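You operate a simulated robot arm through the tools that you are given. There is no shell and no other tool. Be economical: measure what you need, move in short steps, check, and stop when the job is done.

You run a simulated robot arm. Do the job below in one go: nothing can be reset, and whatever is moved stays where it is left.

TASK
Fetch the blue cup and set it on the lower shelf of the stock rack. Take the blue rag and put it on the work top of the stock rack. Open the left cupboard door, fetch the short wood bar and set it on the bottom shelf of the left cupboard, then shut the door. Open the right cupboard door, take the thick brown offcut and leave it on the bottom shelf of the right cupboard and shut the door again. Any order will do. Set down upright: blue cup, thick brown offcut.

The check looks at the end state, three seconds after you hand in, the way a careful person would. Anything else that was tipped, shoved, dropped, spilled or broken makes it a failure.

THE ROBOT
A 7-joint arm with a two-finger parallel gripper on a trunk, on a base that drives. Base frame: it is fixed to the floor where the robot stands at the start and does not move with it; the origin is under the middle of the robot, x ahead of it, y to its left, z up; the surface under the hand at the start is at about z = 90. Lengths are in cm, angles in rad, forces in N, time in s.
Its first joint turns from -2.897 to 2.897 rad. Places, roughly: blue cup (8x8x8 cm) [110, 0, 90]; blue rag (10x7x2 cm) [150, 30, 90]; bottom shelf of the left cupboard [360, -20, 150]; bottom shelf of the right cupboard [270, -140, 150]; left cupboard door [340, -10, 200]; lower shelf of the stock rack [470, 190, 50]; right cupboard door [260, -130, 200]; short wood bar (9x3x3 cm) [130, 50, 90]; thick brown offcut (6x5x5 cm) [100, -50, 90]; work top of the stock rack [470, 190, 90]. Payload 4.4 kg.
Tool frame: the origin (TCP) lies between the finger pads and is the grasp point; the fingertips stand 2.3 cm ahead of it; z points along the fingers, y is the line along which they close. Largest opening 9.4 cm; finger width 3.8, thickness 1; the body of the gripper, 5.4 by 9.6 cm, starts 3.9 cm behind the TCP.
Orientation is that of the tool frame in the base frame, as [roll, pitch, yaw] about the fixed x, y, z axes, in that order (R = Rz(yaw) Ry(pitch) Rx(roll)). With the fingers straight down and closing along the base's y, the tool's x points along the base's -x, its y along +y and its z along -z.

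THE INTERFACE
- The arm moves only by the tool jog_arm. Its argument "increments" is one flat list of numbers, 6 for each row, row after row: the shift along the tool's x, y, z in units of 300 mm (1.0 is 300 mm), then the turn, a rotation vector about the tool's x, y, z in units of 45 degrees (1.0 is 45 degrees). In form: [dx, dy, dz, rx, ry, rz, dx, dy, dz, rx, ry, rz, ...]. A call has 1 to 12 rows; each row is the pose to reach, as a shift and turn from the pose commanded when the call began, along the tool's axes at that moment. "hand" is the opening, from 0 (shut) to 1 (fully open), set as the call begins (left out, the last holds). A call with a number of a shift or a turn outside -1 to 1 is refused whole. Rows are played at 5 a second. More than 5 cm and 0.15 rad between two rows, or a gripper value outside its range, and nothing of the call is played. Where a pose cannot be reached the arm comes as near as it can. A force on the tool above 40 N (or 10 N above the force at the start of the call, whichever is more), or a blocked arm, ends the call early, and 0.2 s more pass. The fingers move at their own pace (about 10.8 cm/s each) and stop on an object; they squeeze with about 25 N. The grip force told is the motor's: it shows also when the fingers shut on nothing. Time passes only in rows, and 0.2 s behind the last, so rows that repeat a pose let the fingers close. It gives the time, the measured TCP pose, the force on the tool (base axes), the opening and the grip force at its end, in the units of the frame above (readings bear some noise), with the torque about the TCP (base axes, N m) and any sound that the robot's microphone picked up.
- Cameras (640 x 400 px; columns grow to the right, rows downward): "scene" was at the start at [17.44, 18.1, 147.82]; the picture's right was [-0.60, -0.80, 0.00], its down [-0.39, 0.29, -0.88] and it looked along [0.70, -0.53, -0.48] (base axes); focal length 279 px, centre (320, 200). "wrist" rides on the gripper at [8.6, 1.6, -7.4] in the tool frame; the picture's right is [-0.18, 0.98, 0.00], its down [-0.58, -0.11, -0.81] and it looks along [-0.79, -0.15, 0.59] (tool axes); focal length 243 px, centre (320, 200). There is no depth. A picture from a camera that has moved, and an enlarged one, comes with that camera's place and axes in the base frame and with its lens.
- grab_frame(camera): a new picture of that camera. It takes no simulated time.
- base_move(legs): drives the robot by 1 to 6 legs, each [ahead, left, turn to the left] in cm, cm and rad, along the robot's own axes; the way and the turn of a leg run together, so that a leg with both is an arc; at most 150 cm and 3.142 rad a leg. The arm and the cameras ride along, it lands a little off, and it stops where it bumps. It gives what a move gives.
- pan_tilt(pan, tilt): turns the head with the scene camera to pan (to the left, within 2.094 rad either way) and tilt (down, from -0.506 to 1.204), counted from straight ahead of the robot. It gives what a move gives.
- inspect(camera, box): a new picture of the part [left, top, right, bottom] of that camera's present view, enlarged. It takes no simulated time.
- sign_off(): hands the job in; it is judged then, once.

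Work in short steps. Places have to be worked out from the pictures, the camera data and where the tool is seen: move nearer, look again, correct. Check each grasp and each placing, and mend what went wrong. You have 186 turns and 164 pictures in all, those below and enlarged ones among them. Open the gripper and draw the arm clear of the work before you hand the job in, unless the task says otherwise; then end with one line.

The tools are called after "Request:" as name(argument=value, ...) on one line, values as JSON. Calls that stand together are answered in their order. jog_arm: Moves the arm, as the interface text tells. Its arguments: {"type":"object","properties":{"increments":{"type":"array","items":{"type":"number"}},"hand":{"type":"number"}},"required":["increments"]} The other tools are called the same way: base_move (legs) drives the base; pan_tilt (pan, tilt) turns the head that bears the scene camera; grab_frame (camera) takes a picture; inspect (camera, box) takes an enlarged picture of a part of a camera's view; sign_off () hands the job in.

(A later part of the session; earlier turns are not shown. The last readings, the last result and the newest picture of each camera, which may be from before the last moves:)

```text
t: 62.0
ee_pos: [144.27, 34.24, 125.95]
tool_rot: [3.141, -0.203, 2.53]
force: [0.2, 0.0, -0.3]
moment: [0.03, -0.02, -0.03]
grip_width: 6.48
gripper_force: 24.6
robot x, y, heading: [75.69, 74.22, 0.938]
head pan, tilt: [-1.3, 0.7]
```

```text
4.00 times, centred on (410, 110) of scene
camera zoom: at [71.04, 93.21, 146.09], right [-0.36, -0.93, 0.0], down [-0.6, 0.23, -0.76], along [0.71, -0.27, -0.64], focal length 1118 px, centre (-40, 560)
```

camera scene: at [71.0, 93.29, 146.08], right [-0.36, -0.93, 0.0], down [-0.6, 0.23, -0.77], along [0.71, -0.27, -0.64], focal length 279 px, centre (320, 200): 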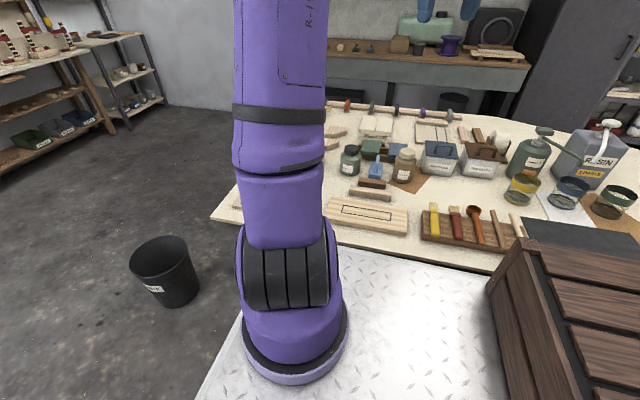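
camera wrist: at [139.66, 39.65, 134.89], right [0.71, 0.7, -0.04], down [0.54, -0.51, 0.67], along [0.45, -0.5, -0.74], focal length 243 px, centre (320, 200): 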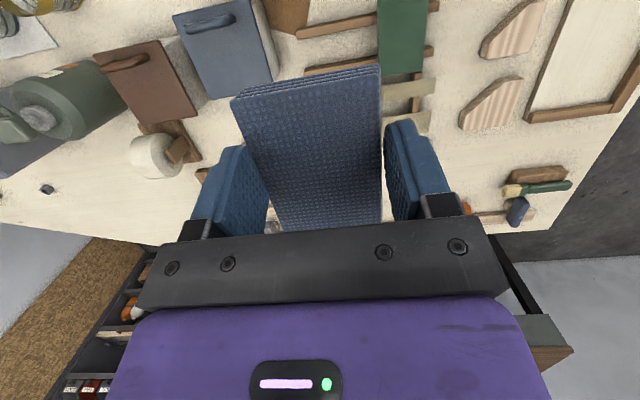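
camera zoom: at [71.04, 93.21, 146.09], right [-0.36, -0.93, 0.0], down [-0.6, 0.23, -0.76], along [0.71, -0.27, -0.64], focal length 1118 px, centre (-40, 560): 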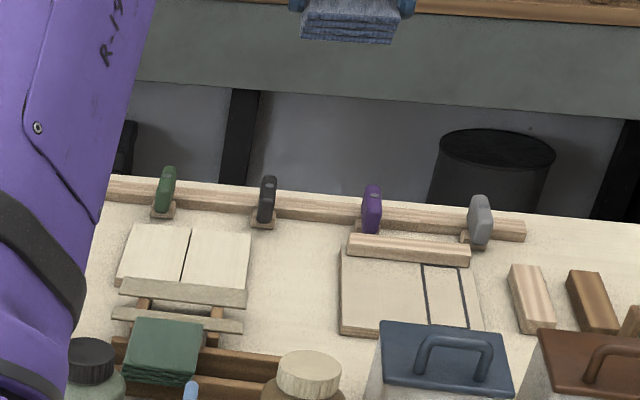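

Clean lift, nothing else moved. I draw the hand back, un-tilt, and then swing it round to the robot's front.

Request:
jog_arm(increments=[0.127, -0.012, -0.053, 0, -0.043, 0, 0.254, -0.023, -0.107, 0, -0.085, 0, 0.381, -0.035, -0.16, 0, -0.128, 0, 0.509, -0.047, -0.213, 0, -0.17, 0, 0.636, -0.058, -0.267, 0, -0.213, 0, 0.763, -0.07, -0.32, 0, -0.258, 0])

```text
t: 63.4
ee_pos: [126.29, 44.52, 139.54]
tool_rot: [3.14, -0.001, 2.53]
force: [1.3, -0.1, -0.5]
moment: [0.02, 0.06, 0.0]
grip_width: 6.5
gripper_force: 24.9
robot x, y, heading: [75.92, 74.07, 0.936]
head pan, tilt: [-1.3, 0.7]
```

Swing back, first arc.

Request:
jog_arm(increments=[0.036, 0.141, 0, 0, 0, -0.116, 0.072, 0.281, 0, 0, 0, -0.233, 0.107, 0.422, 0, 0, 0, -0.349, 0.143, 0.562, 0, 0, 0, -0.466, 0.179, 0.703, 0, 0, 0, -0.582, 0.214, 0.843, 0, 0, 0, -0.698, 0.25, 0.984, 0, 0, 0, -0.8])

```text
t: 65.0
ee_pos: [137.12, 73.15, 139.74]
tool_rot: [-3.141, 0.001, -3.124]
force: [-0.9, 0.5, -0.8]
moment: [0.04, 0.01, -0.01]
grip_width: 6.5
gripper_force: 25.3
robot x, y, heading: [75.83, 74.27, 0.936]
head pan, tilt: [-1.3, 0.7]
```

Second arc.

Request:
jog_arm(increments=[0.027, 0.139, 0, 0, 0, -0.086, 0.053, 0.277, 0, 0, 0, -0.171, 0.08, 0.416, 0, 0, 0, -0.257, 0.107, 0.554, 0, 0, 0, -0.343, 0.134, 0.693, 0, 0, 0, -0.429, 0.16, 0.831, 0, 0, 0, -0.514, 0.187, 0.97, 0, 0, 0, -0.6])

Request:
base_move(legs=[[47, 0, 0], [0, 33, 0], [110, 0, 0]])

Request:
pan_tilt(pan=-0.9, tilt=0.4)

Request:
grab_frame(camera="scene")

Request:
pan_tilt(pan=0.0, tilt=0.5)

Request:
grab_frame(camera="scene")

```text
t: 66.6
ee_pos: [131.25, 102.31, 139.64]
tool_rot: [-3.14, 0.001, -2.653]
force: [0.5, 0.5, 0.4]
moment: [0.04, 0.01, 0.01]
grip_width: 6.48
gripper_force: 25.2
robot x, y, heading: [76.0, 74.08, 0.937]
head pan, tilt: [-1.3, 0.7]
```

```text
t: 76.3
ee_pos: [201.48, 242.96, 139.61]
tool_rot: [-3.139, 0.0, -2.698]
force: [1.1, -0.2, -0.4]
moment: [-0.03, 0.0, -0.02]
grip_width: 6.46
gripper_force: 24.9
robot x, y, heading: [145.41, 217.33, 0.888]
head pan, tilt: [-1.3, 0.7]
```

```text
t: 77.2
ee_pos: [201.48, 243.02, 139.65]
tool_rot: [-3.139, 0.0, -2.699]
force: [0.4, 0.2, -1.3]
moment: [-0.01, -0.01, 0.02]
grip_width: 6.49
gripper_force: 24.8
robot x, y, heading: [144.93, 217.57, 0.888]
head pan, tilt: [-0.901, 0.4]
```

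```text
123 pictures are left
camera scene: at [142.42, 239.86, 148.77], right [-0.01, -1.0, 0.0], down [-0.39, 0.0, -0.92], along [0.92, -0.01, -0.39], focal length 279 px, centre (320, 200)
```

scene: 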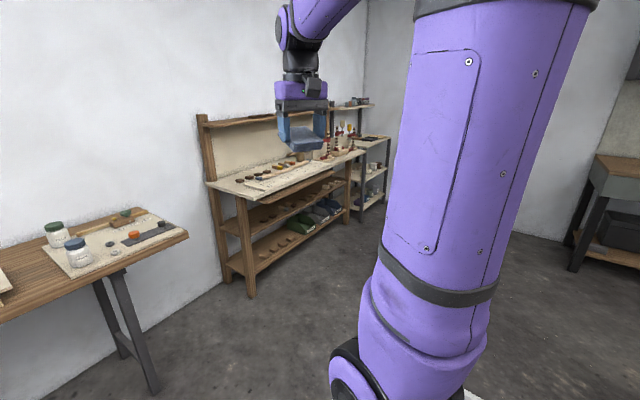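

```text
t: 78.4
ee_pos: [201.51, 243.0, 139.66]
tool_rot: [-3.141, -0.001, -2.7]
force: [-0.2, -0.4, -0.1]
moment: [0.01, 0.0, -0.03]
grip_width: 6.48
gripper_force: 24.5
robot x, y, heading: [144.63, 217.45, 0.89]
head pan, tilt: [0.0, 0.499]
```

```text
122 pictures are left
camera scene: at [138.88, 247.02, 147.86], right [0.78, -0.63, 0.0], down [-0.3, -0.37, -0.88], along [0.55, 0.68, -0.48], focal length 279 px, centre (320, 200)
```

scene: 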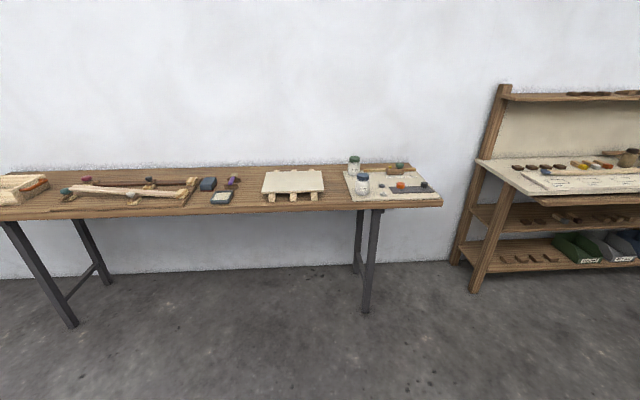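

The wood rack spans n≈80–235 on that wall, the stock rack stands right of it. I correct the heading and drive right toward it in two legs, then look.

Request:
base_move(legs=[[0, 0, 0.045], [25, 0, 0], [0, -125, 0], [0, -110, 0]])

Request:
pan_tilt(pan=0.0, tilt=0.4)

Request:
grab_frame(camera="scene")

```text
t: 91.7
ee_pos: [406.08, 130.9, 139.72]
tool_rot: [-3.139, -0.001, -2.648]
force: [-0.4, 0.0, 0.2]
moment: [-0.01, -0.03, 0.02]
grip_width: 6.48
gripper_force: 25.1
robot x, y, heading: [350.89, 102.39, 0.94]
head pan, tilt: [0.0, 0.499]
```

```text
t: 92.4
ee_pos: [406.23, 130.94, 139.56]
tool_rot: [-3.139, 0.0, -2.647]
force: [0.0, 0.5, -0.3]
moment: [0.01, 0.01, -0.02]
grip_width: 6.48
gripper_force: 24.4
robot x, y, heading: [350.85, 102.69, 0.943]
head pan, tilt: [0.0, 0.4]
```

```text
121 pictures are left
camera scene: at [343.5, 131.99, 148.77], right [0.81, -0.59, 0.0], down [-0.23, -0.31, -0.92], along [0.54, 0.74, -0.39], focal length 279 px, centre (320, 200)
```

scene: 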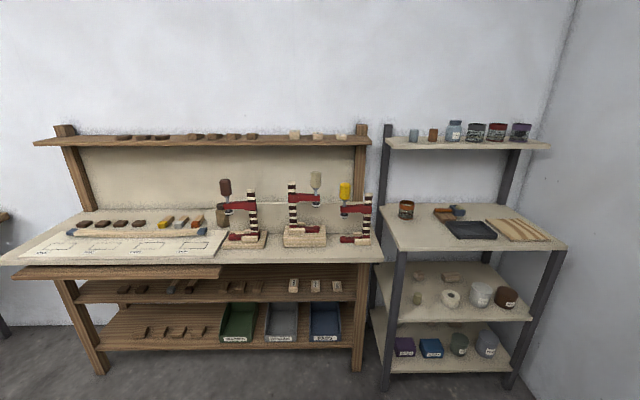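

The stock rack is right ahead; its work top (z 90) and the shelf below it (z≈50–55) are in view. I enlarge both to find free room.

Request:
inspect(camera="scene", box=[370, 180, 578, 310])

Request:
inspect(camera="scene", box=[370, 250, 578, 380])

```text
3.08 times, centred on (474, 245) of scene
camera zoom: at [343.5, 131.99, 148.77], right [0.81, -0.59, 0.0], down [-0.23, -0.31, -0.92], along [0.54, 0.74, -0.39], focal length 860 px, centre (-154, 62)
```

zoom: 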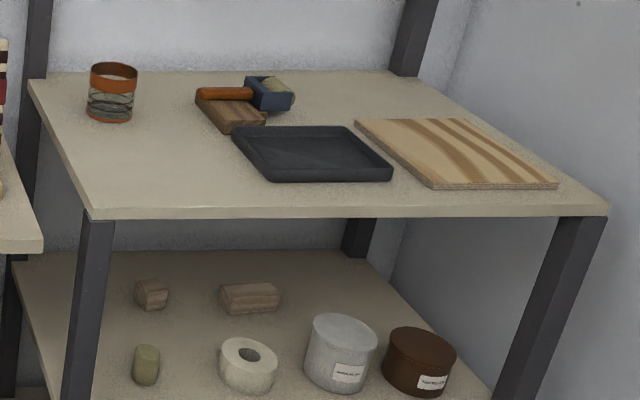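

```text
3.08 times, centred on (474, 315) of scene
camera zoom: at [343.5, 131.99, 148.77], right [0.81, -0.59, 0.0], down [-0.23, -0.31, -0.92], along [0.54, 0.74, -0.39], focal length 860 px, centre (-154, -154)
```

zoom: 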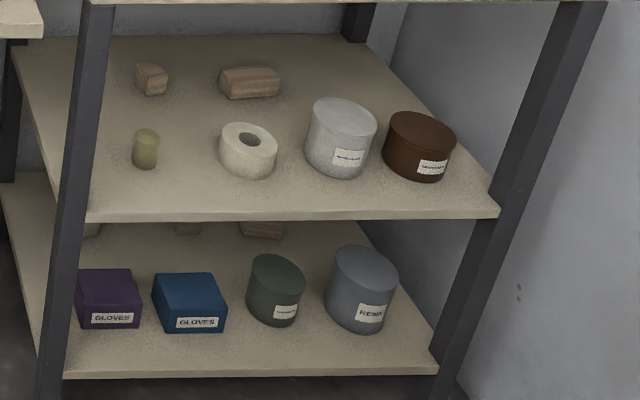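

There is free room at the left front of the work top, about [439, 190]. I drive 48 cm closer (still 10 cm off the bench) and look with the wrist camera.

Request:
base_move(legs=[[48, 0, 0]])

Request:
pan_tilt(pan=-0.4, tilt=0.7)

Request:
grab_frame(camera="scene")

Request:
grab_frame(camera="wrist")

```text
t: 95.3
ee_pos: [434.7, 170.24, 139.64]
tool_rot: [-3.14, -0.001, -2.647]
force: [0.0, -0.3, 0.1]
moment: [0.01, 0.02, 0.0]
grip_width: 6.48
gripper_force: 25.2
robot x, y, heading: [379.36, 141.64, 0.946]
head pan, tilt: [0.0, 0.4]
```

```text
t: 96.2
ee_pos: [434.74, 170.32, 139.61]
tool_rot: [-3.14, 0.001, -2.647]
force: [0.1, 0.2, -0.1]
moment: [0.02, -0.03, 0.01]
grip_width: 6.5
gripper_force: 24.8
robot x, y, heading: [379.94, 141.6, 0.938]
head pan, tilt: [-0.4, 0.7]
```

```text
118 pictures are left
camera scene: at [373.91, 168.18, 146.09], right [0.52, -0.86, 0.0], down [-0.55, -0.33, -0.77], along [0.66, 0.4, -0.64], focal length 279 px, centre (320, 200)
```

scene: 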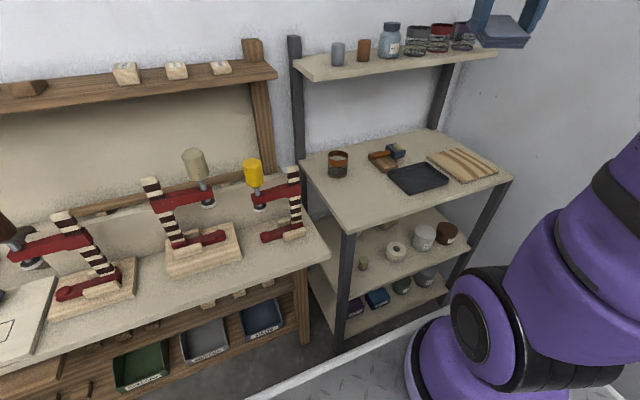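

```text
117 pictures are left
camera wrist: at [426.45, 167.57, 147.08], right [-0.3, 0.95, 0.0], down [0.56, 0.18, 0.81], along [0.77, 0.24, -0.59], focal length 243 px, centre (320, 200)
```

wrist: 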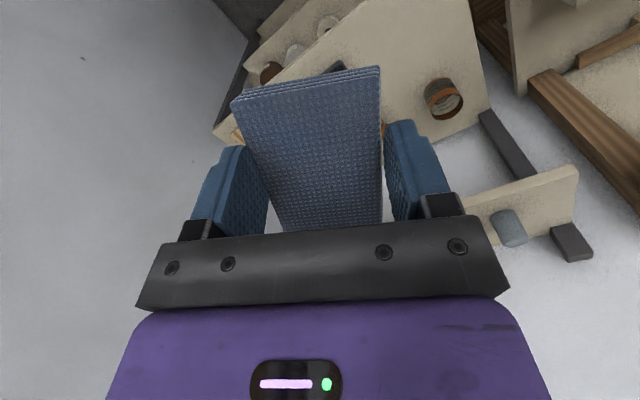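

Rack front edge is at about e=406, the jar and tray leave a spot at [440.7, 190.1]. I move above it, square to the rack, and start down.

Request:
jog_arm(increments=[-0.098, 0.097, 0, 0, 0, -0.112, -0.196, 0.194, 0, 0, 0, -0.224, -0.294, 0.292, 0, 0, 0, -0.336, -0.392, 0.389, 0, 0, 0, -0.448, -0.49, 0.486, 0, 0, 0, -0.56, -0.49, 0.486, 0.16, 0, 0, -0.56, -0.49, 0.486, 0.32, 0, 0, -0.56, -0.49, 0.486, 0.48, 0, 0, -0.56, -0.49, 0.486, 0.667, 0, 0, -0.56])

Request:
grab_frame(camera="scene")

Request:
grab_frame(camera="wrist")

```text
refused: row 9 steps farther than a row can; nothing moved
```

```text
116 pictures are left
camera scene: at [373.91, 168.18, 146.09], right [0.52, -0.86, 0.0], down [-0.55, -0.33, -0.77], along [0.66, 0.4, -0.64], focal length 279 px, centre (320, 200)
```

scene: 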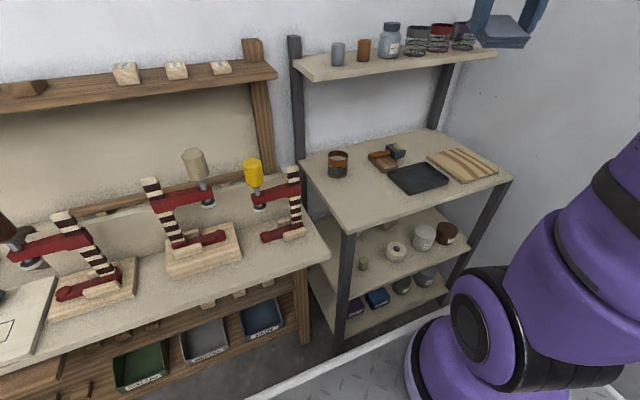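

```text
115 pictures are left
camera wrist: at [426.45, 167.57, 147.08], right [-0.3, 0.95, 0.0], down [0.56, 0.18, 0.81], along [0.77, 0.24, -0.59], focal length 243 px, centre (320, 200)
```

wrist: 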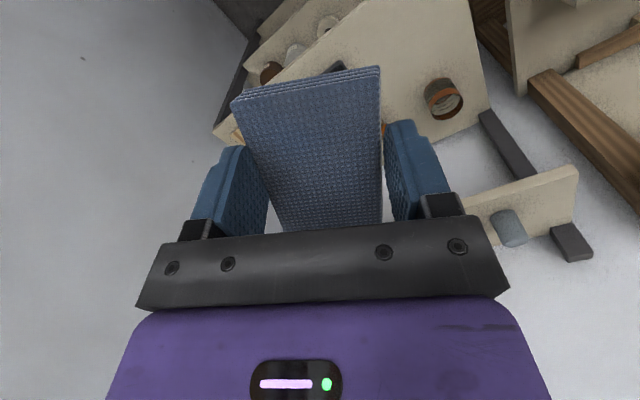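

One row was too long; I resend with even steps.

Request:
jog_arm(increments=[-0.098, 0.097, 0, 0, 0, -0.112, -0.196, 0.194, 0, 0, 0, -0.224, -0.294, 0.292, 0, 0, 0, -0.336, -0.392, 0.389, 0, 0, 0, -0.448, -0.49, 0.486, 0, 0, 0, -0.56, -0.49, 0.486, 0.16, 0, 0, -0.56, -0.49, 0.486, 0.32, 0, 0, -0.56, -0.49, 0.486, 0.48, 0, 0, -0.56, -0.49, 0.486, 0.64, 0, 0, -0.56, -0.49, 0.486, 0.79, 0, 0, -0.56])

Request:
grab_frame(camera="scene")

Request:
grab_frame(camera="wrist")

```text
t: 98.4
ee_pos: [440.74, 189.62, 116.07]
tool_rot: [-3.14, 0.002, -2.208]
force: [-0.3, -0.7, 0.3]
moment: [-0.01, -0.02, 0.0]
grip_width: 6.49
gripper_force: 24.6
robot x, y, heading: [379.15, 142.02, 0.941]
head pan, tilt: [-0.4, 0.7]
```

```text
114 pictures are left
camera scene: at [373.87, 168.15, 146.09], right [0.52, -0.86, 0.0], down [-0.55, -0.33, -0.77], along [0.66, 0.39, -0.64], focal length 279 px, centre (320, 200)
```

scene: 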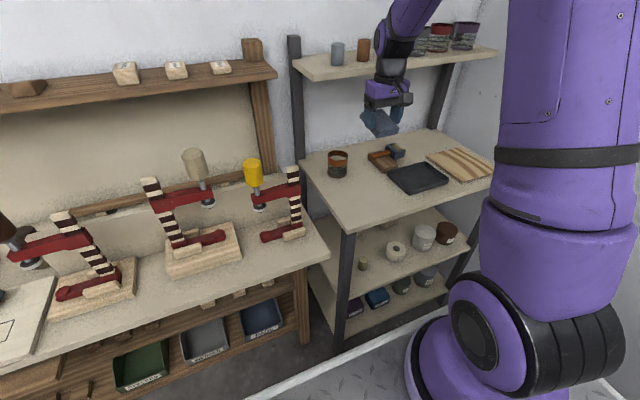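

```text
113 pictures are left
camera wrist: at [434.44, 183.67, 123.53], right [-0.68, 0.73, 0.0], down [0.43, 0.4, 0.81], along [0.59, 0.55, -0.59], focal length 243 px, centre (320, 200)
```

wrist: 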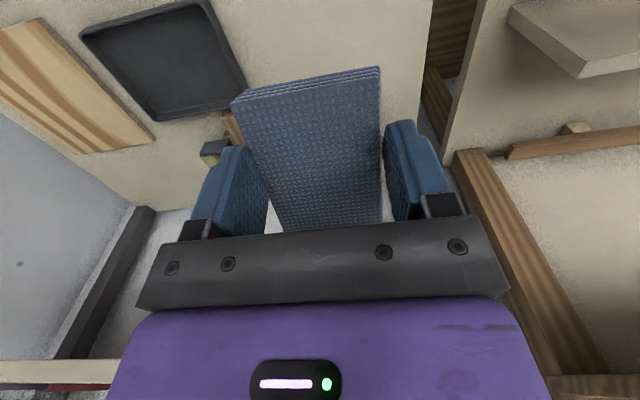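

Over the spot, clear of jar and tray. I tilt back 0.2 rad so the rag lies flat and descend to just above the top.

Request:
jog_arm(increments=[0, 0, 0.15, 0, 0.085, 0, 0, 0, 0.3, 0, 0.17, 0, 0, 0, 0.45, 0, 0.255, 0, 0, 0, 0.6, 0, 0.255, 0, 0, 0, 0.74, 0, 0.255, 0])

Request:
inspect(camera="scene", box=[300, 100, 460, 240])

```text
t: 99.6
ee_pos: [440.47, 190.03, 93.81]
tool_rot: [-3.14, -0.199, -2.207]
force: [0.3, -0.3, 0.1]
moment: [0.01, -0.01, -0.04]
grip_width: 6.48
gripper_force: 25.4
robot x, y, heading: [379.7, 142.03, 0.94]
head pan, tilt: [-0.4, 0.7]
```

```text
2.86 times, centred on (380, 170) of scene
camera zoom: at [373.86, 168.14, 146.09], right [0.52, -0.86, 0.0], down [-0.55, -0.33, -0.77], along [0.66, 0.4, -0.64], focal length 798 px, centre (149, 286)
```

zoom: 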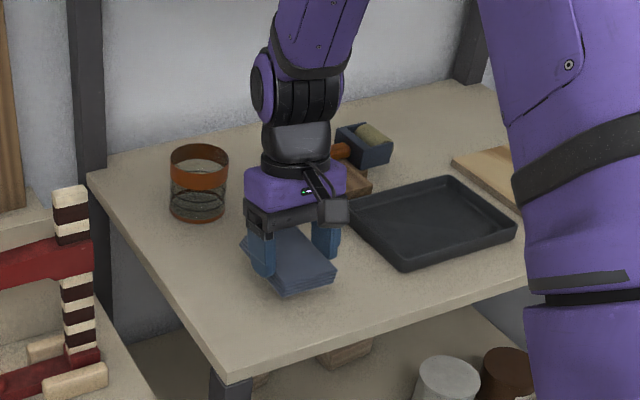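

The rag hovers about 1 cm over the top. I lower in small steps and watch the force.

Request:
jog_arm(increments=[-0.003, 0, 0.016, 0, 0, 0, -0.0067, 0, 0.0327, 0, 0, 0, -0.008, 0, 0.04, 0, 0, 0])

Request:
inspect(camera="scene", box=[340, 150, 420, 220])

```text
t: 100.4
ee_pos: [440.77, 190.06, 92.65]
tool_rot: [-3.139, -0.201, -2.208]
force: [-0.3, 0.0, -0.3]
moment: [-0.01, -0.02, 0.0]
grip_width: 6.46
gripper_force: 25.1
robot x, y, heading: [379.74, 142.03, 0.943]
head pan, tilt: [-0.4, 0.7]
```

```text
5.71 times, centred on (380, 185) of scene
camera zoom: at [373.91, 168.17, 146.09], right [0.52, -0.86, 0.0], down [-0.55, -0.33, -0.76], along [0.66, 0.39, -0.64], focal length 1597 px, centre (-23, 286)
```

zoom: 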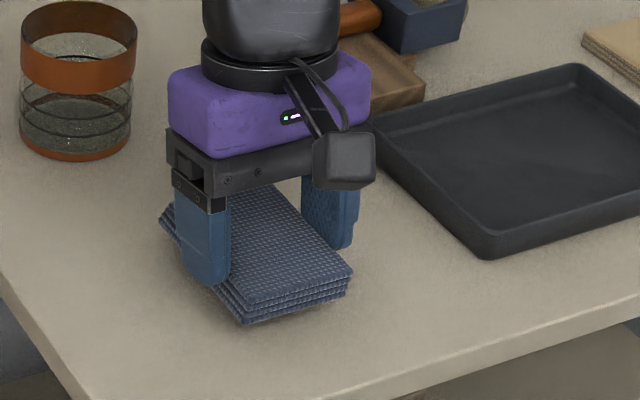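

Nearly down with no contact force; another 0.5 cm, then I open the hand.

Request:
jog_arm(increments=[-0.002, 0, 0.008, 0, 0, 0, -0.003, 0, 0.0165, 0, 0, 0])

Request:
jog_arm(increments=[0, 0, 0, 0, 0, 0, 0, 0, 0, 0, 0, 0, 0, 0, 0, 0, 0, 0], hand=0.95)

Request:
jog_arm(increments=[0.033, 0, -0.16, 0, 0, 0, 0.067, 0, -0.32, 0, 0, 0, 0.1, 0, -0.48, 0, 0, 0, 0.133, 0, -0.64, 0, 0, 0, 0.166, 0, -0.8, 0, 0, 0, 0.2, 0, -0.96, 0, 0, 0])

Request:
grab_frame(camera="scene")

Request:
grab_frame(camera="wrist")

```text
t: 101.0
ee_pos: [440.78, 189.91, 91.94]
tool_rot: [-3.14, -0.201, -2.207]
force: [0.9, -0.6, 0.1]
moment: [-0.02, -0.03, -0.02]
grip_width: 6.51
gripper_force: 25.2
robot x, y, heading: [379.25, 141.67, 0.948]
head pan, tilt: [-0.4, 0.7]
```

```text
t: 101.8
ee_pos: [440.87, 190.0, 91.99]
tool_rot: [-3.139, -0.202, -2.207]
force: [0.1, -0.5, -0.3]
moment: [0.02, -0.03, -0.01]
grip_width: 8.92
gripper_force: 0.1
robot x, y, heading: [379.51, 141.77, 0.94]
head pan, tilt: [-0.4, 0.7]
```

```text
t: 103.2
ee_pos: [440.48, 190.0, 121.86]
tool_rot: [-3.139, -0.203, -2.208]
force: [-0.8, 0.6, -0.5]
moment: [-0.02, 0.06, -0.01]
grip_width: 8.92
gripper_force: 0.2
robot x, y, heading: [379.54, 141.54, 0.946]
head pan, tilt: [-0.4, 0.7]
```

```text
110 pictures are left
camera scene: at [373.95, 168.21, 146.08], right [0.52, -0.86, 0.0], down [-0.55, -0.33, -0.76], along [0.65, 0.39, -0.64], focal length 279 px, centre (320, 200)
```

scene: 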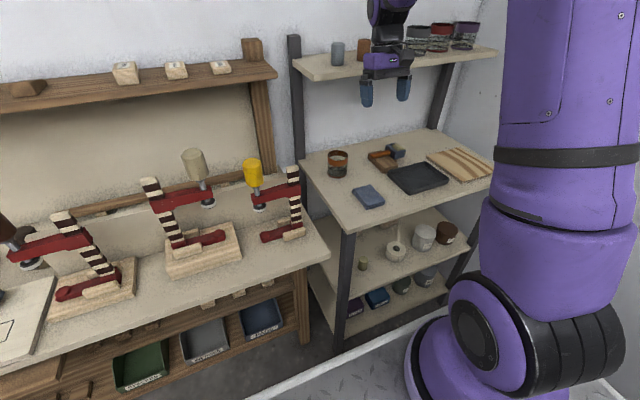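

```text
109 pictures are left
camera wrist: at [435.24, 185.29, 130.97], right [-0.68, 0.73, -0.04], down [0.52, 0.52, 0.67], along [0.51, 0.44, -0.74], focal length 243 px, centre (320, 200)
```

wrist: 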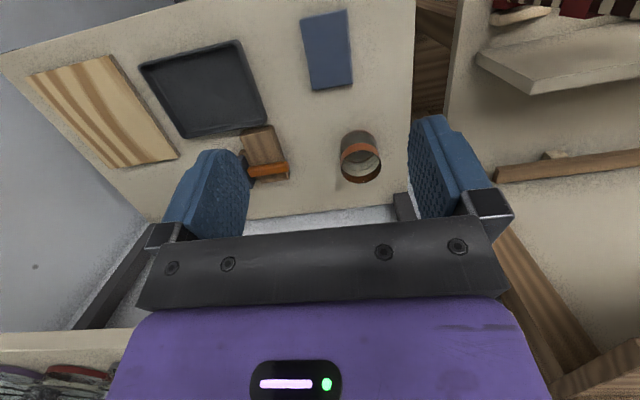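

The rag lies flat on the work top and nothing else moved. The hand is free, so next I back off, turn toward the cupboards and study the doors.

Request:
base_move(legs=[[-85, 0, 0], [0, 30, 0], [0, 0, -1.585]])

Request:
pan_tilt(pan=-0.4, tilt=-0.1)

Request:
grab_frame(camera="scene")

Request:
pan_tilt(pan=-0.7, tilt=0.6)

Request:
grab_frame(camera="scene")

```text
t: 107.8
ee_pos: [390.08, 123.58, 121.85]
tool_rot: [-3.14, -0.201, -2.162]
force: [-0.7, -0.5, 0.1]
moment: [-0.04, 0.03, 0.03]
grip_width: 8.9
gripper_force: 0.1
robot x, y, heading: [331.49, 72.87, 0.988]
head pan, tilt: [-0.4, 0.7]
stopped in leg 1: the robot was blocked; the commanded pose is now the measured one
```

```text
t: 108.9
ee_pos: [390.14, 123.77, 121.91]
tool_rot: [-3.14, -0.202, -2.162]
force: [-0.1, 0.2, 0.5]
moment: [0.01, 0.01, 0.0]
grip_width: 8.94
gripper_force: 0.0
robot x, y, heading: [331.22, 72.88, 0.989]
head pan, tilt: [-0.4, -0.099]
```

```text
108 pictures are left
camera scene: at [324.75, 98.9, 153.35], right [0.56, -0.83, 0.0], down [0.08, 0.05, -1.0], along [0.83, 0.55, 0.1], focal length 279 px, centre (320, 200)
```

scene: 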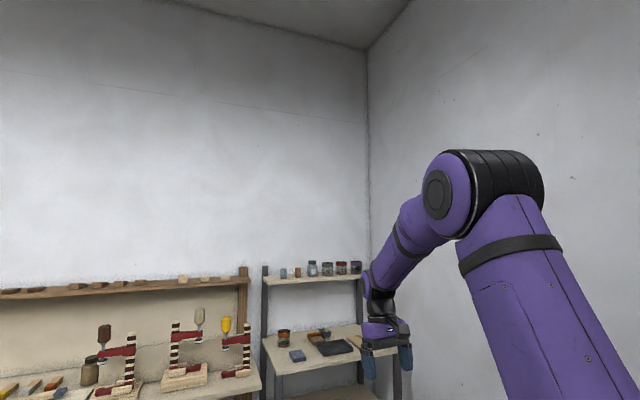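

```text
t: 110.0
ee_pos: [390.27, 123.59, 122.0]
tool_rot: [-3.14, -0.203, -2.159]
force: [0.0, 0.6, -0.1]
moment: [0.01, 0.01, -0.02]
grip_width: 8.93
gripper_force: 0.0
robot x, y, heading: [331.77, 72.8, 0.989]
head pan, tilt: [-0.7, 0.6]
```

```text
107 pictures are left
camera scene: at [325.98, 96.58, 146.96], right [0.29, -0.96, 0.0], down [-0.54, -0.16, -0.83], along [0.79, 0.24, -0.56], focal length 279 px, centre (320, 200)
```

scene: 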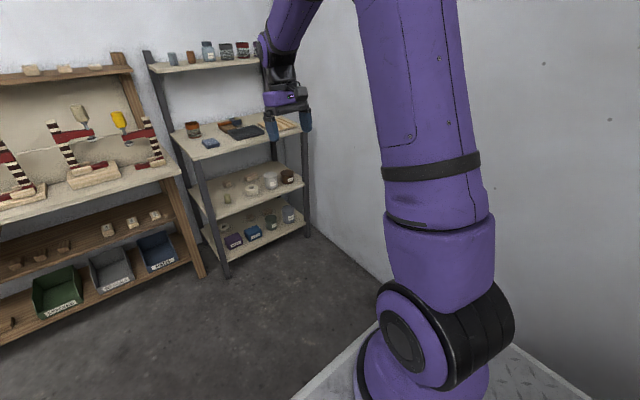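

The rear-right corner touched the counter's end; I ease ahead, go left away from the wall, and then turn to face the cupboards.

Request:
base_move(legs=[[12, 0, 0], [0, 35, 0], [0, 0, -1.63]])

Request:
pan_tilt(pan=0.6, tilt=0.1)

Request:
grab_frame(camera="scene")

Request:
pan_tilt(pan=-0.5, tilt=0.2)

Request:
grab_frame(camera="scene")

```text
t: 117.0
ee_pos: [358.7, 42.24, 121.89]
tool_rot: [-3.14, -0.202, 2.528]
force: [0.1, 0.6, -0.5]
moment: [0.0, 0.01, 0.06]
grip_width: 8.9
gripper_force: 0.0
robot x, y, heading: [309.31, 101.73, -0.606]
head pan, tilt: [-0.7, 0.6]
```

```text
t: 118.4
ee_pos: [358.72, 42.29, 121.89]
tool_rot: [-3.14, -0.204, 2.528]
force: [-0.5, -0.8, -0.1]
moment: [0.0, 0.01, -0.01]
grip_width: 8.91
gripper_force: 0.1
robot x, y, heading: [309.04, 102.16, -0.605]
head pan, tilt: [0.6, 0.099]
```

```text
106 pictures are left
camera scene: at [340.13, 115.64, 151.56], right [-0.01, -1.0, 0.0], down [-0.1, 0.0, -0.99], along [0.99, -0.01, -0.1], focal length 279 px, centre (320, 200)
```

scene: 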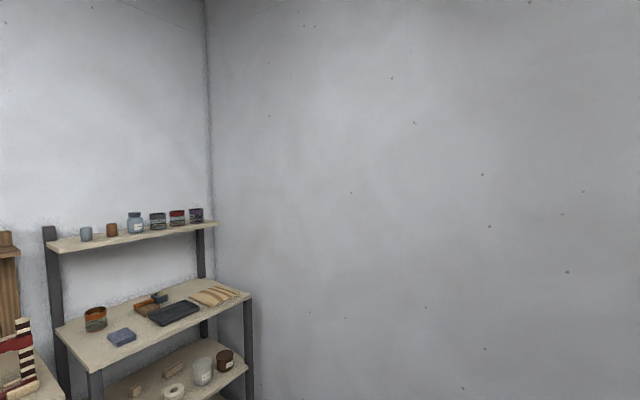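

```text
t: 119.8
ee_pos: [358.66, 42.1, 121.84]
tool_rot: [-3.14, -0.202, 2.529]
force: [0.0, -1.0, -0.4]
moment: [0.01, -0.04, -0.03]
grip_width: 8.91
gripper_force: 0.1
robot x, y, heading: [309.38, 102.26, -0.603]
head pan, tilt: [-0.499, 0.201]
```

```text
105 pictures are left
camera scene: at [335.12, 107.38, 150.63], right [-0.89, -0.45, 0.0], down [-0.09, 0.18, -0.98], along [0.44, -0.88, -0.2], focal length 279 px, centre (320, 200)
```

scene: 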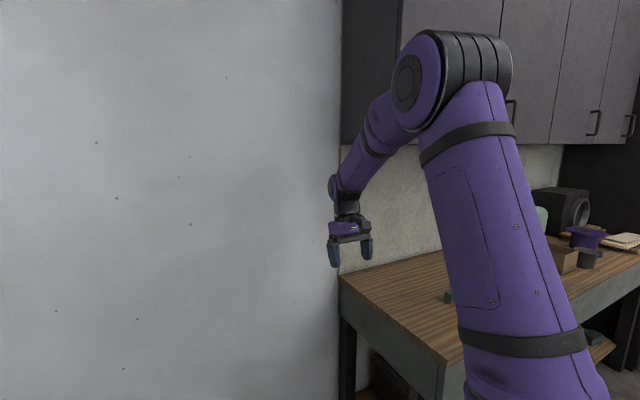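

I draw the hand back and up, un-tilt it, fix the heading, and move right in front of the left cupboard.

Request:
jog_arm(increments=[0.108, 0, -0.1, 0, -0.037, 0, 0.216, 0, -0.2, 0, -0.074, 0, 0.324, 0, -0.3, 0, -0.11, 0, 0.433, 0, -0.4, 0, -0.147, 0, 0.541, 0, -0.5, 0, -0.184, 0, 0.649, 0, -0.6, 0, -0.221, 0, 0.757, 0, -0.7, 0, -0.258, 0])

Request:
base_move(legs=[[0, 0, -0.035], [0, -40, 0]])

Request:
pan_tilt(pan=0.0, tilt=-0.1)

Request:
grab_frame(camera="scene")

Request:
pan_tilt(pan=-0.3, tilt=0.6)

Request:
grab_frame(camera="scene")

```text
t: 121.4
ee_pos: [343.95, 52.4, 147.08]
tool_rot: [-3.141, 0.0, 2.528]
force: [1.2, -1.1, 0.4]
moment: [0.01, 0.05, 0.0]
grip_width: 8.94
gripper_force: 0.0
robot x, y, heading: [309.37, 102.33, -0.605]
head pan, tilt: [-0.499, 0.201]
```

```text
t: 124.2
ee_pos: [318.05, 19.03, 147.14]
tool_rot: [-3.141, 0.002, 2.493]
force: [-0.1, -0.2, 0.3]
moment: [0.0, 0.0, -0.02]
grip_width: 8.91
gripper_force: 0.0
robot x, y, heading: [285.18, 69.98, -0.641]
head pan, tilt: [-0.499, 0.201]
```

```text
t: 125.2
ee_pos: [318.11, 19.08, 147.15]
tool_rot: [-3.141, 0.001, 2.493]
force: [0.8, 0.1, 0.3]
moment: [0.0, -0.01, 0.01]
grip_width: 8.92
gripper_force: 0.0
robot x, y, heading: [285.38, 69.69, -0.64]
head pan, tilt: [0.0, -0.099]
```

```text
104 pictures are left
camera scene: at [314.36, 77.51, 153.35], right [-0.6, -0.8, 0.0], down [0.08, -0.06, -1.0], along [0.8, -0.6, 0.1], focal length 279 px, centre (320, 200)
```

scene: 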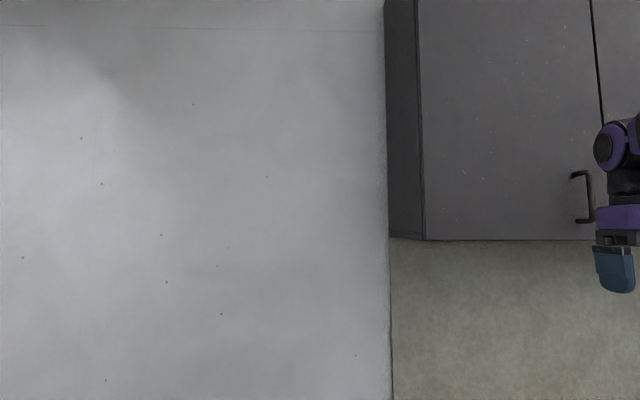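

```text
t: 126.2
ee_pos: [318.06, 19.02, 147.05]
tool_rot: [-3.14, 0.001, 2.493]
force: [0.4, 0.0, 0.4]
moment: [0.0, 0.03, 0.03]
grip_width: 8.95
gripper_force: 0.0
robot x, y, heading: [285.01, 69.9, -0.637]
head pan, tilt: [-0.3, 0.6]
```

```text
103 pictures are left
camera scene: at [312.59, 75.58, 146.96], right [-0.81, -0.59, 0.0], down [-0.33, 0.46, -0.83], along [0.49, -0.67, -0.56], focal length 279 px, centre (320, 200)
```

scene: 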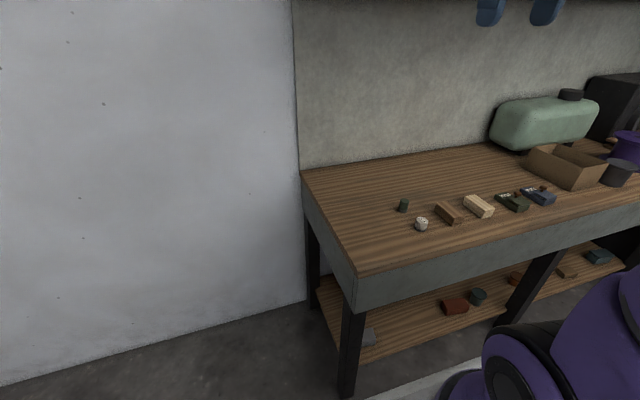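

The left cupboard's door plane is at n≈276 with a vertical U-handle at its lower right (e≈186, z 155–167), hinge on the left; counter front is at n≈247. I drive to stand in front of the handle and look again.

Request:
base_move(legs=[[0, -36, 0], [8, 0, 0]])

Request:
pan_tilt(pan=0.0, tilt=-0.1)

Request:
grab_frame(camera="scene")

Request:
pan_tilt(pan=-0.8, tilt=-0.1)

Request:
grab_frame(camera="scene")

```text
t: 129.2
ee_pos: [302.07, -15.12, 147.06]
tool_rot: [-3.14, 0.002, 2.485]
force: [0.1, -0.6, 0.7]
moment: [-0.05, 0.01, 0.0]
grip_width: 8.95
gripper_force: 0.0
robot x, y, heading: [269.54, 35.71, -0.647]
head pan, tilt: [-0.3, 0.6]
```

```text
t: 130.3
ee_pos: [302.12, -15.21, 147.05]
tool_rot: [-3.139, 0.002, 2.487]
force: [0.8, 0.6, -1.2]
moment: [0.0, 0.0, 0.01]
grip_width: 8.93
gripper_force: 0.0
robot x, y, heading: [269.57, 35.67, -0.652]
head pan, tilt: [0.0, -0.099]
```

```text
102 pictures are left
camera scene: at [298.93, 43.26, 153.35], right [-0.6, -0.8, 0.0], down [0.08, -0.06, -1.0], along [0.79, -0.6, 0.1], focal length 279 px, centre (320, 200)
```

scene: 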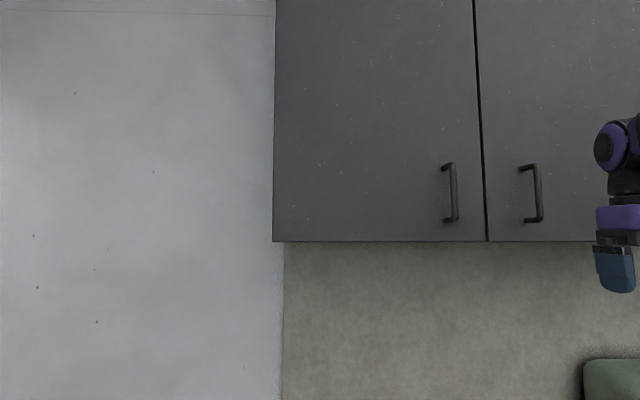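

```text
t: 131.4
ee_pos: [302.17, -15.22, 147.18]
tool_rot: [-3.14, 0.002, 2.485]
force: [-0.1, -0.1, -0.4]
moment: [0.0, 0.01, 0.0]
grip_width: 8.9
gripper_force: 0.1
robot x, y, heading: [269.66, 35.81, -0.645]
head pan, tilt: [-0.799, -0.099]
```

```text
101 pictures are left
camera scene: at [293.06, 39.89, 153.35], right [-0.99, -0.12, 0.0], down [0.01, -0.1, -1.0], along [0.12, -0.99, 0.1], focal length 279 px, centre (320, 200)
```

scene: 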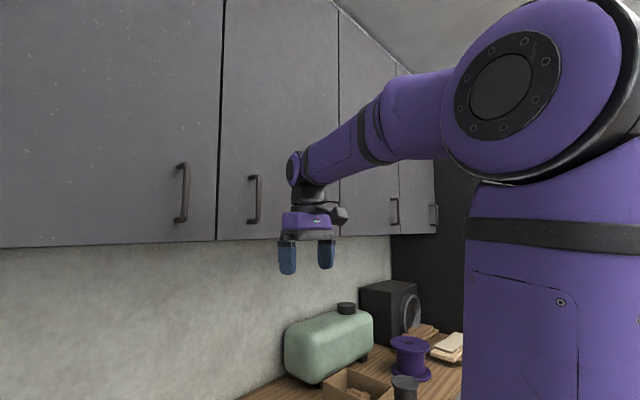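

The three views agree: handle bar at about [328.7, -15.6], z 155–167, door face 4 cm behind. I bring the hand in front of it and pitch the tool toward the door, 45° first.

Request:
jog_arm(increments=[-0.007, 0.076, -0.038, 0, -0.143, 0, -0.014, 0.151, -0.076, 0, -0.286, 0, -0.021, 0.227, -0.114, 0, -0.429, 0, -0.029, 0.303, -0.153, 0, -0.571, 0, -0.036, 0.379, -0.191, 0, -0.714, 0, -0.043, 0.454, -0.229, 0, -0.857, 0, -0.05, 0.53, -0.267, 0, -1.0, 0], hand=0.6)

Request:
jog_arm(increments=[0, 0, 0, 0, -0.143, 0, 0, 0, 0, 0, -0.286, 0, 0, 0, 0, 0, -0.429, 0, 0, 0, 0, 0, -0.571, 0, 0, 0, 0, 0, -0.714, 0, 0, 0, 0, 0, -0.857, 0, 0, 0, 0, 0, -1.0, 0])

Request:
pan_tilt(pan=-0.4, tilt=-0.1)

Request:
grab_frame(camera="scene")

Request:
grab_frame(camera="wrist")

```text
t: 133.0
ee_pos: [313.13, -3.47, 155.18]
tool_rot: [-3.14, 0.79, 2.488]
force: [0.7, -0.1, -0.6]
moment: [0.0, 0.0, 0.02]
grip_width: 5.62
gripper_force: 0.1
robot x, y, heading: [269.39, 35.54, -0.647]
head pan, tilt: [-0.799, -0.099]
```

```text
t: 134.6
ee_pos: [312.98, -3.43, 155.23]
tool_rot: [-0.36, 1.568, -1.015]
force: [0.2, -0.4, 0.8]
moment: [-0.02, -0.01, 0.0]
grip_width: 5.62
gripper_force: 0.0
robot x, y, heading: [269.39, 35.93, -0.645]
head pan, tilt: [-0.799, -0.099]
```

```text
t: 135.5
ee_pos: [312.94, -3.48, 155.18]
tool_rot: [-1.161, 1.569, -1.815]
force: [-0.2, -0.6, 1.1]
moment: [0.02, 0.02, 0.0]
grip_width: 5.63
gripper_force: 0.1
robot x, y, heading: [269.52, 35.92, -0.645]
head pan, tilt: [-0.4, -0.099]
```

```text
100 pictures are left
camera scene: at [296.33, 40.98, 153.35], right [-0.87, -0.5, 0.0], down [0.05, -0.09, -1.0], along [0.5, -0.86, 0.1], focal length 279 px, centre (320, 200)
```

scene: 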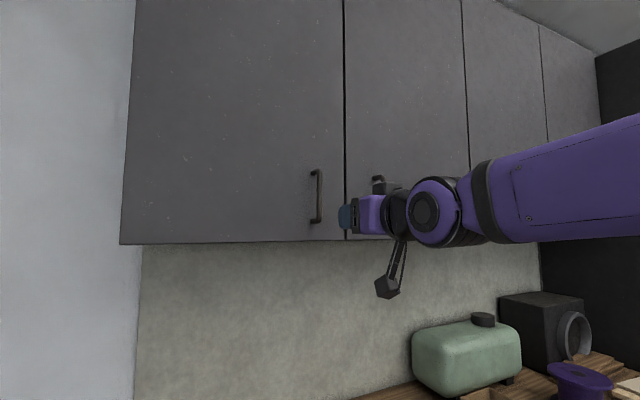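

```text
99 pictures are left
camera wrist: at [308.2, 2.39, 146.47], right [0.6, 0.78, 0.18], down [-0.71, 0.41, 0.58], along [0.38, -0.48, 0.79], focal length 243 px, centre (320, 200)
```

wrist: 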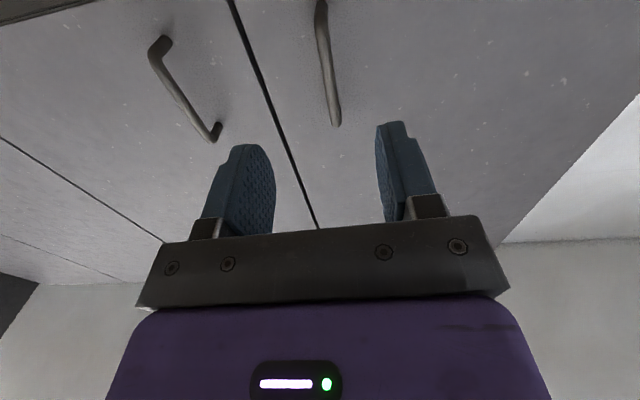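

The tool is horizontal, the handle lies midway between the fingers in the wrist view. I advance 19 cm and rise 5 cm.

Request:
jog_arm(increments=[-0.06, 0, 0.1, 0, 0, 0, -0.12, 0, 0.2, 0, 0, 0, -0.18, 0, 0.3, 0, 0, 0, -0.18, 0, 0.42, 0, 0, 0, -0.18, 0, 0.54, 0, 0, 0, -0.18, 0, 0.63, 0, 0, 0])

Request:
grab_frame(camera="wrist")

Request:
inspect(camera="scene", box=[260, 120, 420, 300])

```text
t: 136.9
ee_pos: [328.28, -15.2, 160.8]
tool_rot: [-0.468, 1.57, -1.122]
force: [-1.6, 1.0, -0.7]
moment: [0.0, 0.03, -0.01]
grip_width: 5.66
gripper_force: 0.1
robot x, y, heading: [269.63, 35.9, -0.648]
head pan, tilt: [-0.4, -0.099]
```

```text
98 pictures are left
camera wrist: at [323.42, -9.29, 151.98], right [0.6, 0.78, 0.18], down [-0.71, 0.41, 0.58], along [0.38, -0.48, 0.79], focal length 243 px, centre (320, 200)
```

wrist: 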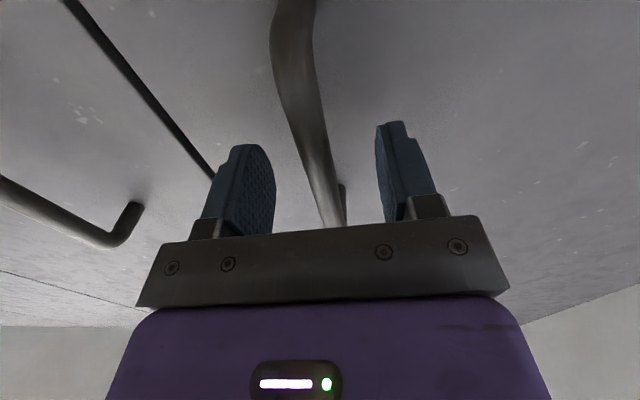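

```text
2.22 times, centred on (340, 210) of scene
camera zoom: at [296.29, 41.02, 153.36], right [-0.87, -0.5, 0.0], down [0.05, -0.09, -0.99], along [0.5, -0.86, 0.1], focal length 621 px, centre (276, 178)
```

zoom: 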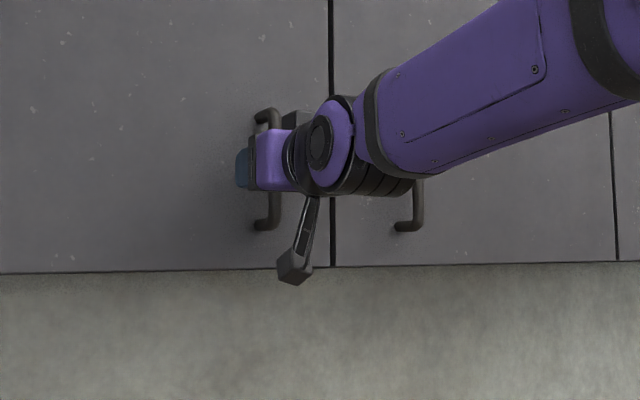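

The handle is between the fingers. I close on it, then pull along the door's arc (hinge about 40 cm left of the handle).

Request:
jog_arm(increments=[0, 0, 0, 0, 0, 0, 0, 0, 0, 0, 0, 0, 0, 0, 0, 0, 0, 0, 0, 0, 0, 0, 0, 0], hand=0)

Request:
jog_arm(increments=[0.0, 0.0167, -0.1157, 0.111, 0, 0, 0, 0.0433, -0.23, 0.222, 0, 0, 0, 0.08, -0.34, 0.333, 0, 0, 0, 0.126, -0.447, 0.444, 0, 0, 0, 0.181, -0.551, 0.556, 0, 0, 0, 0.245, -0.65, 0.667, 0, 0])

Request:
grab_frame(camera="scene")

```text
t: 137.9
ee_pos: [328.39, -15.01, 160.56]
tool_rot: [-0.753, 1.569, -1.406]
force: [2.8, 3.5, 1.1]
moment: [0.25, -0.37, -0.01]
grip_width: 1.39
gripper_force: 44.9
robot x, y, heading: [269.82, 36.1, -0.646]
head pan, tilt: [-0.4, -0.099]
```

```text
t: 138.8
ee_pos: [321.21, -6.48, 160.33]
tool_rot: [1.923, 1.562, 0.986]
force: [10.9, 5.3, 4.0]
moment: [-1.61, 0.98, -0.05]
grip_width: 1.41
gripper_force: 45.1
robot x, y, heading: [269.67, 35.8, -0.645]
head pan, tilt: [-0.4, -0.099]
stopped in row 4: the force on the tool passed its limit at 75 N (the readings are from after the stop); the commanded pose is now the measured one
```

```text
96 pictures are left
camera scene: at [297.39, 41.69, 153.14], right [-0.8, -0.6, 0.0], down [0.05, -0.06, -1.0], along [0.6, -0.79, 0.08], focal length 279 px, centre (320, 200)
```

scene: 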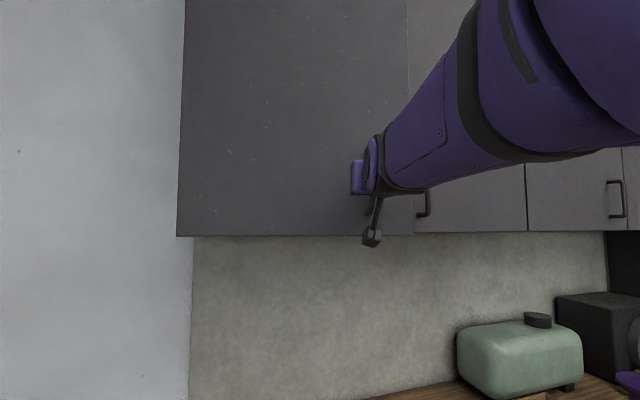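

The door opened about 15°, then the force limit tripped; the head camera's yaw shifted by 0.1, so the elbow probably leaned on the head. I release the handle, back the base off a little, and re-aim the head.

Request:
jog_arm(increments=[0, 0, 0, 0, 0, 0, 0, 0, 0, 0, 0, 0, 0, 0, 0, 0, 0, 0], hand=0.6)

Request:
grab_frame(camera="wrist")

Request:
grab_frame(camera="scene")

```text
t: 139.6
ee_pos: [320.88, -6.86, 160.2]
tool_rot: [2.014, 1.557, 1.075]
force: [-0.2, 0.9, -0.7]
moment: [0.02, 0.03, -0.02]
grip_width: 5.66
gripper_force: 0.1
robot x, y, heading: [269.91, 35.9, -0.645]
head pan, tilt: [-0.4, -0.099]
```

```text
95 pictures are left
camera wrist: at [317.95, 0.23, 151.66], right [0.79, 0.58, 0.2], down [-0.57, 0.58, 0.58], along [0.22, -0.57, 0.79], focal length 243 px, centre (320, 200)
```

wrist: 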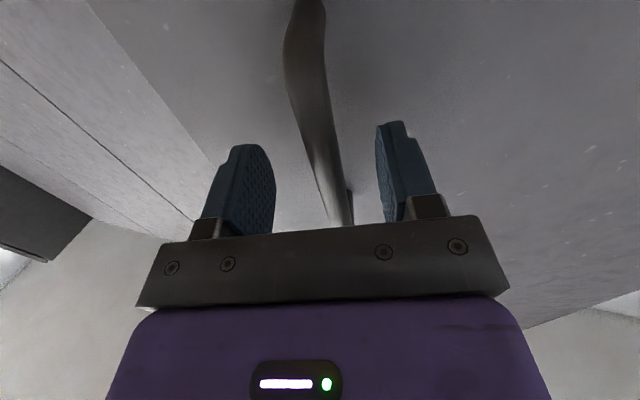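

```text
94 pictures are left
camera scene: at [297.27, 41.51, 153.02], right [-0.8, -0.6, 0.0], down [0.04, -0.05, -1.0], along [0.6, -0.8, 0.06], focal length 279 px, centre (320, 200)
```

scene: 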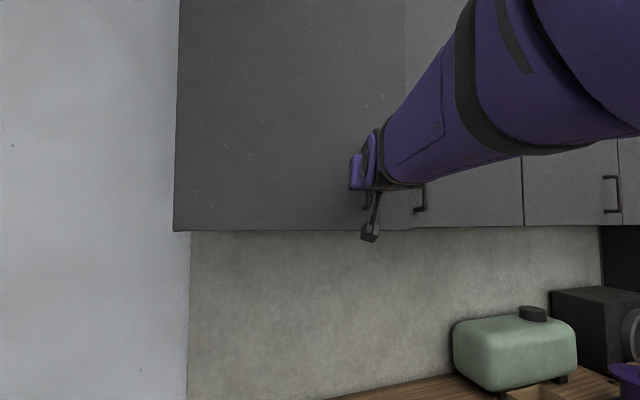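

I back the base along the tool axis so the fingers slide off the handle, then turn the head a bit left away from the elbow.

Request:
base_move(legs=[[-11, 3.3, 0]])

Request:
pan_tilt(pan=0.0, tilt=0.0)

Request:
grab_frame(camera="scene")

Request:
grab_frame(camera="wrist")

```text
t: 140.8
ee_pos: [313.99, 2.4, 160.16]
tool_rot: [2.034, 1.559, 1.094]
force: [0.7, 0.4, -0.6]
moment: [0.0, -0.01, 0.0]
grip_width: 5.63
gripper_force: 0.0
robot x, y, heading: [262.75, 44.96, -0.647]
head pan, tilt: [-0.4, -0.099]
```

```text
t: 141.7
ee_pos: [314.01, 2.43, 160.1]
tool_rot: [2.031, 1.559, 1.089]
force: [0.1, -0.1, 0.8]
moment: [-0.02, -0.05, -0.02]
grip_width: 5.64
gripper_force: 0.0
robot x, y, heading: [262.66, 45.35, -0.646]
head pan, tilt: [0.0, 0.0]
```

```text
93 pictures are left
camera scene: at [292.29, 52.44, 152.47], right [-0.6, -0.8, 0.0], down [0.0, 0.0, -1.0], along [0.8, -0.6, 0.0], focal length 279 px, centre (320, 200)
```

scene: 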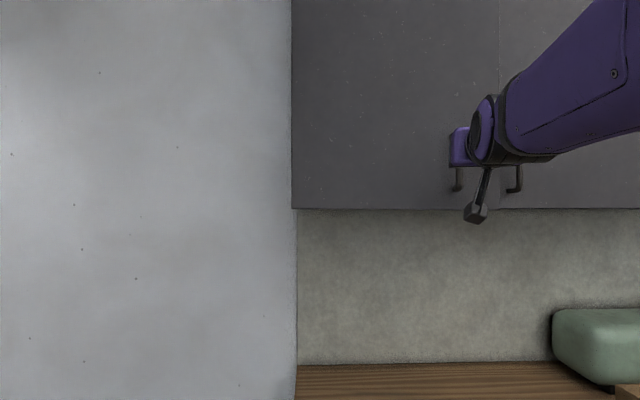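

```text
92 pictures are left
camera wrist: at [311.09, 9.56, 151.65], right [0.79, 0.58, 0.2], down [-0.57, 0.58, 0.58], along [0.22, -0.57, 0.79], focal length 243 px, centre (320, 200)
```

wrist: 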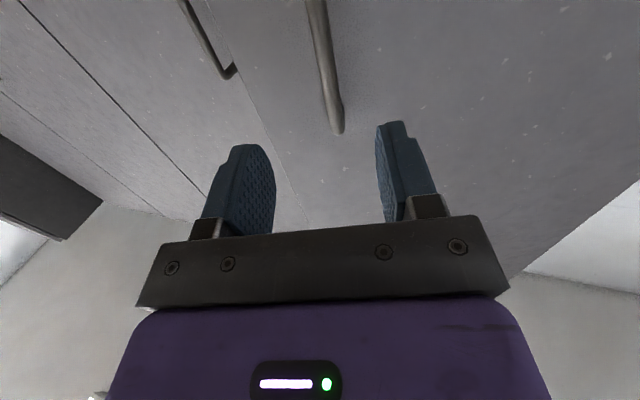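

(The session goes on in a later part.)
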